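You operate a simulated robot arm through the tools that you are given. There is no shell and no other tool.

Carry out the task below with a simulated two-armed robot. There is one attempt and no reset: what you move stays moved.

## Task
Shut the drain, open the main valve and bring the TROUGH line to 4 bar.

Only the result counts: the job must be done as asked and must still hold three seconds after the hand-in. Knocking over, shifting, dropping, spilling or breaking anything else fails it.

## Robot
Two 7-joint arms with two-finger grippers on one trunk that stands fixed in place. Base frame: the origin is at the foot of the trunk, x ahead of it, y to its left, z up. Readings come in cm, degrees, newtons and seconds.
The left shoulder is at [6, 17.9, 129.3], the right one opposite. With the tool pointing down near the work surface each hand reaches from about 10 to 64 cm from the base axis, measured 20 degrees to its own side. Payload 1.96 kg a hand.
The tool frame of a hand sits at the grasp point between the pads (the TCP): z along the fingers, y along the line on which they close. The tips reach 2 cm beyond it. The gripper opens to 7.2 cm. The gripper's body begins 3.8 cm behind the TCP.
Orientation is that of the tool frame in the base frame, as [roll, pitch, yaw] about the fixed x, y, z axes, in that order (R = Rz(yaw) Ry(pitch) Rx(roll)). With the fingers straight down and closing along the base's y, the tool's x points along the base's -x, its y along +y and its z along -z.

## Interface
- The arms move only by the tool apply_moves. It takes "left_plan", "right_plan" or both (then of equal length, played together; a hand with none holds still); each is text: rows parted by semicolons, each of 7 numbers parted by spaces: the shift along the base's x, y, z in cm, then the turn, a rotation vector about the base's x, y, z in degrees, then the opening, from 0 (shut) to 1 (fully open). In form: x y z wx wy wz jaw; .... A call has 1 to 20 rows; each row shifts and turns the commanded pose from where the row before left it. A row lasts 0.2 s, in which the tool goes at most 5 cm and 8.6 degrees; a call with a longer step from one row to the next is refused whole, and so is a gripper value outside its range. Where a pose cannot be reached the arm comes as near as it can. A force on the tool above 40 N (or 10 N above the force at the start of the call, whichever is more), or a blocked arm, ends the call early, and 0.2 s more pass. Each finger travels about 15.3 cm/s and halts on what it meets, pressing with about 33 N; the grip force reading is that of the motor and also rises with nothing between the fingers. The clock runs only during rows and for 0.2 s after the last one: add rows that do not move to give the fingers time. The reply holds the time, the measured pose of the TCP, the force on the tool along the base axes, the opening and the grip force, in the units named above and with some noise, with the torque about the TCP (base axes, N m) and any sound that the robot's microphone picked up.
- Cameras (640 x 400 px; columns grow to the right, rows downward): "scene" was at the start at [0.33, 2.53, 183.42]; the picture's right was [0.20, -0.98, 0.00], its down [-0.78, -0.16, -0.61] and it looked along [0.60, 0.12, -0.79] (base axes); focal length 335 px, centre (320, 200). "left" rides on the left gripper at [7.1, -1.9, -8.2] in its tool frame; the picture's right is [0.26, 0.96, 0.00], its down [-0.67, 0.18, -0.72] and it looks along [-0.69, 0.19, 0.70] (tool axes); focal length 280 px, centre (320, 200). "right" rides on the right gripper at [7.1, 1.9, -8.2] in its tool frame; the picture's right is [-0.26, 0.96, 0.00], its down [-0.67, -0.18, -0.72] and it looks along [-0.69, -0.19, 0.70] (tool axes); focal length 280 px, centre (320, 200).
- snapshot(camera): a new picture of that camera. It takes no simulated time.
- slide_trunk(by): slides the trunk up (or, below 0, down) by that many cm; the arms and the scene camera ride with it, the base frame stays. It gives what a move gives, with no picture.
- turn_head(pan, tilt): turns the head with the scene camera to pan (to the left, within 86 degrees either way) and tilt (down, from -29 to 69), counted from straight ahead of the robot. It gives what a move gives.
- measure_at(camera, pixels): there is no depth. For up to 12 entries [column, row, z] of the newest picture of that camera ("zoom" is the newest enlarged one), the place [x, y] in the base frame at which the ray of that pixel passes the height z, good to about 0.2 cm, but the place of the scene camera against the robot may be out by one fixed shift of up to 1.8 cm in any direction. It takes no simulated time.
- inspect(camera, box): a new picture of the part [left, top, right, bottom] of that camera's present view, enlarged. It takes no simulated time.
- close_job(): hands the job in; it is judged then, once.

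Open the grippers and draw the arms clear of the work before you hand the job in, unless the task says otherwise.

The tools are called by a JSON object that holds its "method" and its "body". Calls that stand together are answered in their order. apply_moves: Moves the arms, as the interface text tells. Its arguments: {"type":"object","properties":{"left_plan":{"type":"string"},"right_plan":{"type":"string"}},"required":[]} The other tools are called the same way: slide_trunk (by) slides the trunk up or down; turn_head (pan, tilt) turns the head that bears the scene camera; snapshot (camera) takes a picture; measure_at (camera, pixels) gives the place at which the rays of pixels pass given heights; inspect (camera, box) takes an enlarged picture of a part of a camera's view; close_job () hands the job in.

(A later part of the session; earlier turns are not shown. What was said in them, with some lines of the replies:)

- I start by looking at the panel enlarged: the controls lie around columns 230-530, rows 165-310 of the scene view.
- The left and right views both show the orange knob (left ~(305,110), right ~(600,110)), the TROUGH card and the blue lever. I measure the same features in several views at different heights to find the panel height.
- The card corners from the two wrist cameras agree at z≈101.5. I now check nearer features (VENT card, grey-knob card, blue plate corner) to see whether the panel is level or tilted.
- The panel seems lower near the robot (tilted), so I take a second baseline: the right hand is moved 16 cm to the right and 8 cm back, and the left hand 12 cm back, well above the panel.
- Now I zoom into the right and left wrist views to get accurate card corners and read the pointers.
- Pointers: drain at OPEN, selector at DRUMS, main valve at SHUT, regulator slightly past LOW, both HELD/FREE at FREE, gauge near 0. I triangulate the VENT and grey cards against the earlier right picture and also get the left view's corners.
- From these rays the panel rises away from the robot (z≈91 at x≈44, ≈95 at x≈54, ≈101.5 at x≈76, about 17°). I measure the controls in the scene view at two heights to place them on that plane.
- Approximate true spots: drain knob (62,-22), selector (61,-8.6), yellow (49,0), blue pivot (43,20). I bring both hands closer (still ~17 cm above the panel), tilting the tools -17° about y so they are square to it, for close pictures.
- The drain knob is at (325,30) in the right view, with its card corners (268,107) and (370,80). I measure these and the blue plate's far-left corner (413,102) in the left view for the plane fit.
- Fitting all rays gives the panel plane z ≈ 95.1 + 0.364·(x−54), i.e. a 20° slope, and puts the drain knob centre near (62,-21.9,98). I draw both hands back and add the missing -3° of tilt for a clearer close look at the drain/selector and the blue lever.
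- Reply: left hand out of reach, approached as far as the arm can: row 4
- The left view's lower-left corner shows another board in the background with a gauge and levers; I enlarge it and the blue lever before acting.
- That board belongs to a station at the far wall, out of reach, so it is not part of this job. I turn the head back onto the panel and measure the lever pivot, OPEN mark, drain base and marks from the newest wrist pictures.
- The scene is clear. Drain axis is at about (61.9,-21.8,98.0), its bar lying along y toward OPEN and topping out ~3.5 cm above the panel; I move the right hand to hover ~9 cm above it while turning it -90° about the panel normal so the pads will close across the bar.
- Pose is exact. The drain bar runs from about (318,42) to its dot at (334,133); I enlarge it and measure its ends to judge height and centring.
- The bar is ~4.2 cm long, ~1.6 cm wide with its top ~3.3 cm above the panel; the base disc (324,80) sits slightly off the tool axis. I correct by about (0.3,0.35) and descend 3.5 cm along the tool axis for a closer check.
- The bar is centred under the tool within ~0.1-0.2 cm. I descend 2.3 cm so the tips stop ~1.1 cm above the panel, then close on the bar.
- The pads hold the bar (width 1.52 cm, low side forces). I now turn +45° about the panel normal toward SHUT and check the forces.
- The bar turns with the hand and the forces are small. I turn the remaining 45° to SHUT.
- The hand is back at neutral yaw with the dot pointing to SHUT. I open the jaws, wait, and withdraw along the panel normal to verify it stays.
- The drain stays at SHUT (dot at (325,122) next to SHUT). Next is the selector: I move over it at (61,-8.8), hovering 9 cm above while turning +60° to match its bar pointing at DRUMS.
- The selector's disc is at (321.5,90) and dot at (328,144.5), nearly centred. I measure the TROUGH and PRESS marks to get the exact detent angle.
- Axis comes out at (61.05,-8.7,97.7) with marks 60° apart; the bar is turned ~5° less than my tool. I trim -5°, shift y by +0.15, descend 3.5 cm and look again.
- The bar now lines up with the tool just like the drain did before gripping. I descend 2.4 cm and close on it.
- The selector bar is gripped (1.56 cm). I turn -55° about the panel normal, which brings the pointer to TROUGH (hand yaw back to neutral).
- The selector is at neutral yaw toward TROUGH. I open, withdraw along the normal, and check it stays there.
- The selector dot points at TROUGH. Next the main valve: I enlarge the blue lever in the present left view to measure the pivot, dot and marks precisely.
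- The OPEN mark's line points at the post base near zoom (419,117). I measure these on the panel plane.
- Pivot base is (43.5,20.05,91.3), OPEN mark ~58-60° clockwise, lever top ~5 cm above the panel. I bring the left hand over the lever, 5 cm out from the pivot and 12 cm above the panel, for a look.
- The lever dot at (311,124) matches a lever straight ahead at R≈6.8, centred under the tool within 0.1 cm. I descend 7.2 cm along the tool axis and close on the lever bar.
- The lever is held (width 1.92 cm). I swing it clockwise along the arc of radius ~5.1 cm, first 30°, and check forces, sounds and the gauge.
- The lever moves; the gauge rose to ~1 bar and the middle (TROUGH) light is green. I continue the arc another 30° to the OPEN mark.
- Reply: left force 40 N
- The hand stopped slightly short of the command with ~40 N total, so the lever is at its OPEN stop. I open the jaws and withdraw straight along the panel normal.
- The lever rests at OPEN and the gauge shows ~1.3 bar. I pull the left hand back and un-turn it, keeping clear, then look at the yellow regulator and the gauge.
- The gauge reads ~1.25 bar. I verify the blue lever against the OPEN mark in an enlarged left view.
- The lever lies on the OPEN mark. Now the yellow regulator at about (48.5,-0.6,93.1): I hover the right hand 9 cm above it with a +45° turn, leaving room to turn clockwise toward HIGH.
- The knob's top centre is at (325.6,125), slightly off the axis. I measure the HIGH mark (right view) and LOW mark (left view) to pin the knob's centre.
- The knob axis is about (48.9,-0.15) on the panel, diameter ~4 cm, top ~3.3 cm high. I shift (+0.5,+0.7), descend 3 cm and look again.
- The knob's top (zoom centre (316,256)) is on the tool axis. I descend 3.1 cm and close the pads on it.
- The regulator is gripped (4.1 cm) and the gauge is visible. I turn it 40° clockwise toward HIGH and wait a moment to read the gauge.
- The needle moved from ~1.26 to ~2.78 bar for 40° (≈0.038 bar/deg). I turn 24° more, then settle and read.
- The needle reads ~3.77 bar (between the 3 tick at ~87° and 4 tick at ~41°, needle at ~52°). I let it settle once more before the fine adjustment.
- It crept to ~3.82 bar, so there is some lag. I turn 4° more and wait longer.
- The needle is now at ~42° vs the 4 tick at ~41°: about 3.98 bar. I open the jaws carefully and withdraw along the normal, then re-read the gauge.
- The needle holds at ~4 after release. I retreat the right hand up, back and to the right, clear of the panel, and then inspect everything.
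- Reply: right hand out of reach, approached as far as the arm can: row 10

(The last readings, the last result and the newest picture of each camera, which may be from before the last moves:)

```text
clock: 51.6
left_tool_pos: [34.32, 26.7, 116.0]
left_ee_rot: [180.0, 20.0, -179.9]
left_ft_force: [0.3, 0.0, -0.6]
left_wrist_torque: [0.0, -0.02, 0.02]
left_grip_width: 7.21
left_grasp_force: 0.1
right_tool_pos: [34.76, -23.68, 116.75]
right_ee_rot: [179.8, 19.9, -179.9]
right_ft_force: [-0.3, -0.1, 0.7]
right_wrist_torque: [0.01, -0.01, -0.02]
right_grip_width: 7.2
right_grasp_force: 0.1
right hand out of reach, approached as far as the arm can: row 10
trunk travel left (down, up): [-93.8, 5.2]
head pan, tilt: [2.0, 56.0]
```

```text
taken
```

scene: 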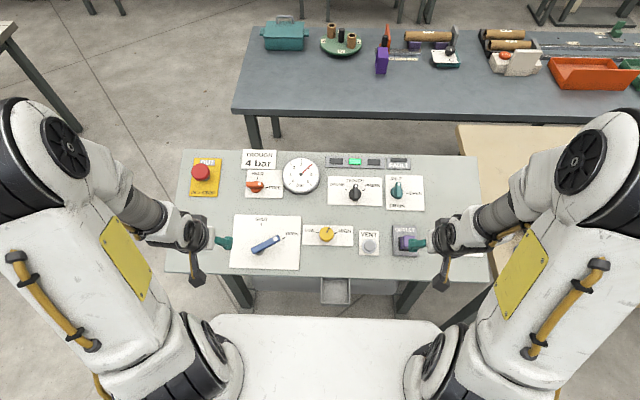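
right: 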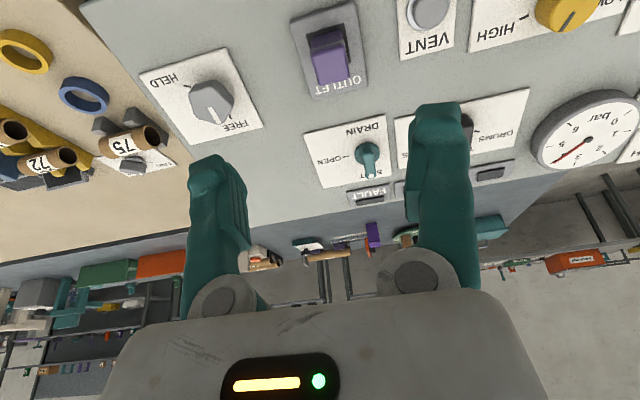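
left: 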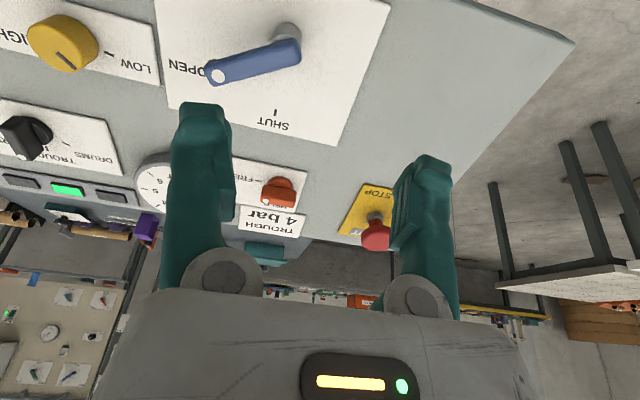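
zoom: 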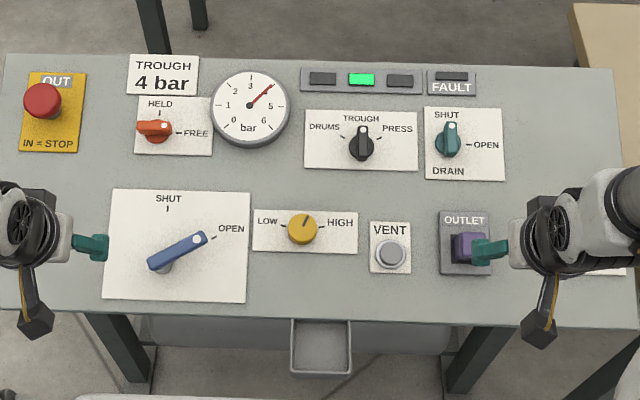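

All set: drain SHUT, selector TROUGH, lever OPEN, gauge ~3.97 bar, no FAULT light. I wait 4 s to confirm that it holds before handing in.

{"method": "apply_moves", "body": {"right_plan": "0 0 0 0 0 0 1; 0 0 0 0 0 0 1; 0 0 0 0 0 0 1; 0 0 0 0 0 0 1; 0 0 0 0 0 0 1; 0 0 0 0 0 0 1; 0 0 0 0 0 0 1; 0 0 0 0 0 0 1; 0 0 0 0 0 0 1; 0 0 0 0 0 0 1; 0 0 0 0 0 0 1; 0 0 0 0 0 0 1; 0 0 0 0 0 0 1; 0 0 0 0 0 0 1; 0 0 0 0 0 0 1; 0 0 0 0 0 0 1; 0 0 0 0 0 0 1; 0 0 0 0 0 0 1; 0 0 0 0 0 0 1; 0 0 0 0 0 0 1"}}

{"method": "inspect", "body": {"camera": "scene", "box": [270, 150, 330, 195]}}

{"method": "inspect", "body": {"camera": "scene", "box": [180, 140, 490, 300]}}

```text
clock: 55.8
left_tool_pos: [34.33, 26.6, 116.07]
left_ee_rot: [-180.0, 20.0, 180.0]
left_ft_force: [0.1, -0.1, -0.6]
left_wrist_torque: [0.0, 0.01, 0.04]
left_grip_width: 7.18
left_grasp_force: 0.0
right_tool_pos: [34.71, -23.7, 116.72]
right_ee_rot: [179.8, 19.9, -180.0]
right_ft_force: [0.0, 0.2, 0.0]
right_wrist_torque: [0.01, -0.05, 0.02]
right_grip_width: 7.18
right_grasp_force: 0.0
trunk travel left (down, up): [-93.8, 5.2]
head pan, tilt: [2.0, 56.0]
```

```text
8.89 times, centred on (300, 172) of scene
```

zoom: 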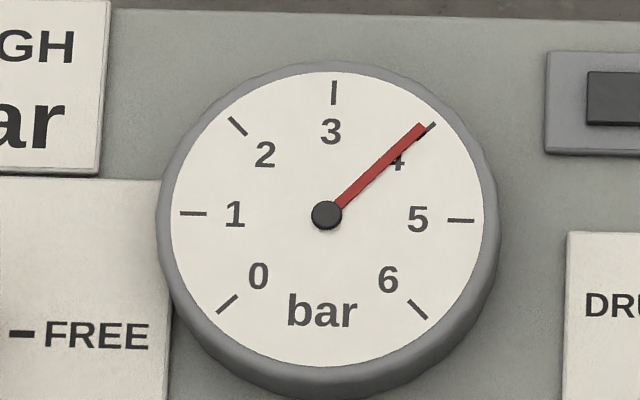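

```text
2.06 times, centred on (335, 220) of scene
```

zoom: 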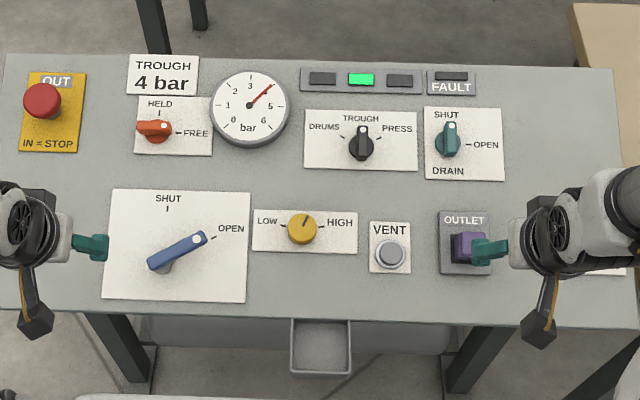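

The pressure is steady at ~4 bar, the TROUGH light is green, FAULT is dark, and both hands are open and clear of the panel. I hand the job in.

{"method": "close_job", "body": {}}

```text
The job is handed in.
```

The job is handed in: the drain is shut, the main valve is open, and the TROUGH line was holding at about 4 bar. The hand-in reply did not include a verdict.

- **Drain:** I turned it from OPEN to SHUT, and it stayed there after release.
- **Selector:** it was on DRUMS, so I set it to TROUGH before opening the main valve.
- **Main valve:** I swung the blue lever to its OPEN stop. The middle indicator light turned green, and the FAULT light was dark at the final check.
- **Pressure:** I turned the yellow regulator up until the gauge read about 3.97 bar. The needle was in the same place at each check over roughly eight seconds, including after I let go of the knob.

I did not touch the emergency stop, VENT, OUTLET or either HELD/FREE knob. Both grippers were open and clear of the panel when I handed in.
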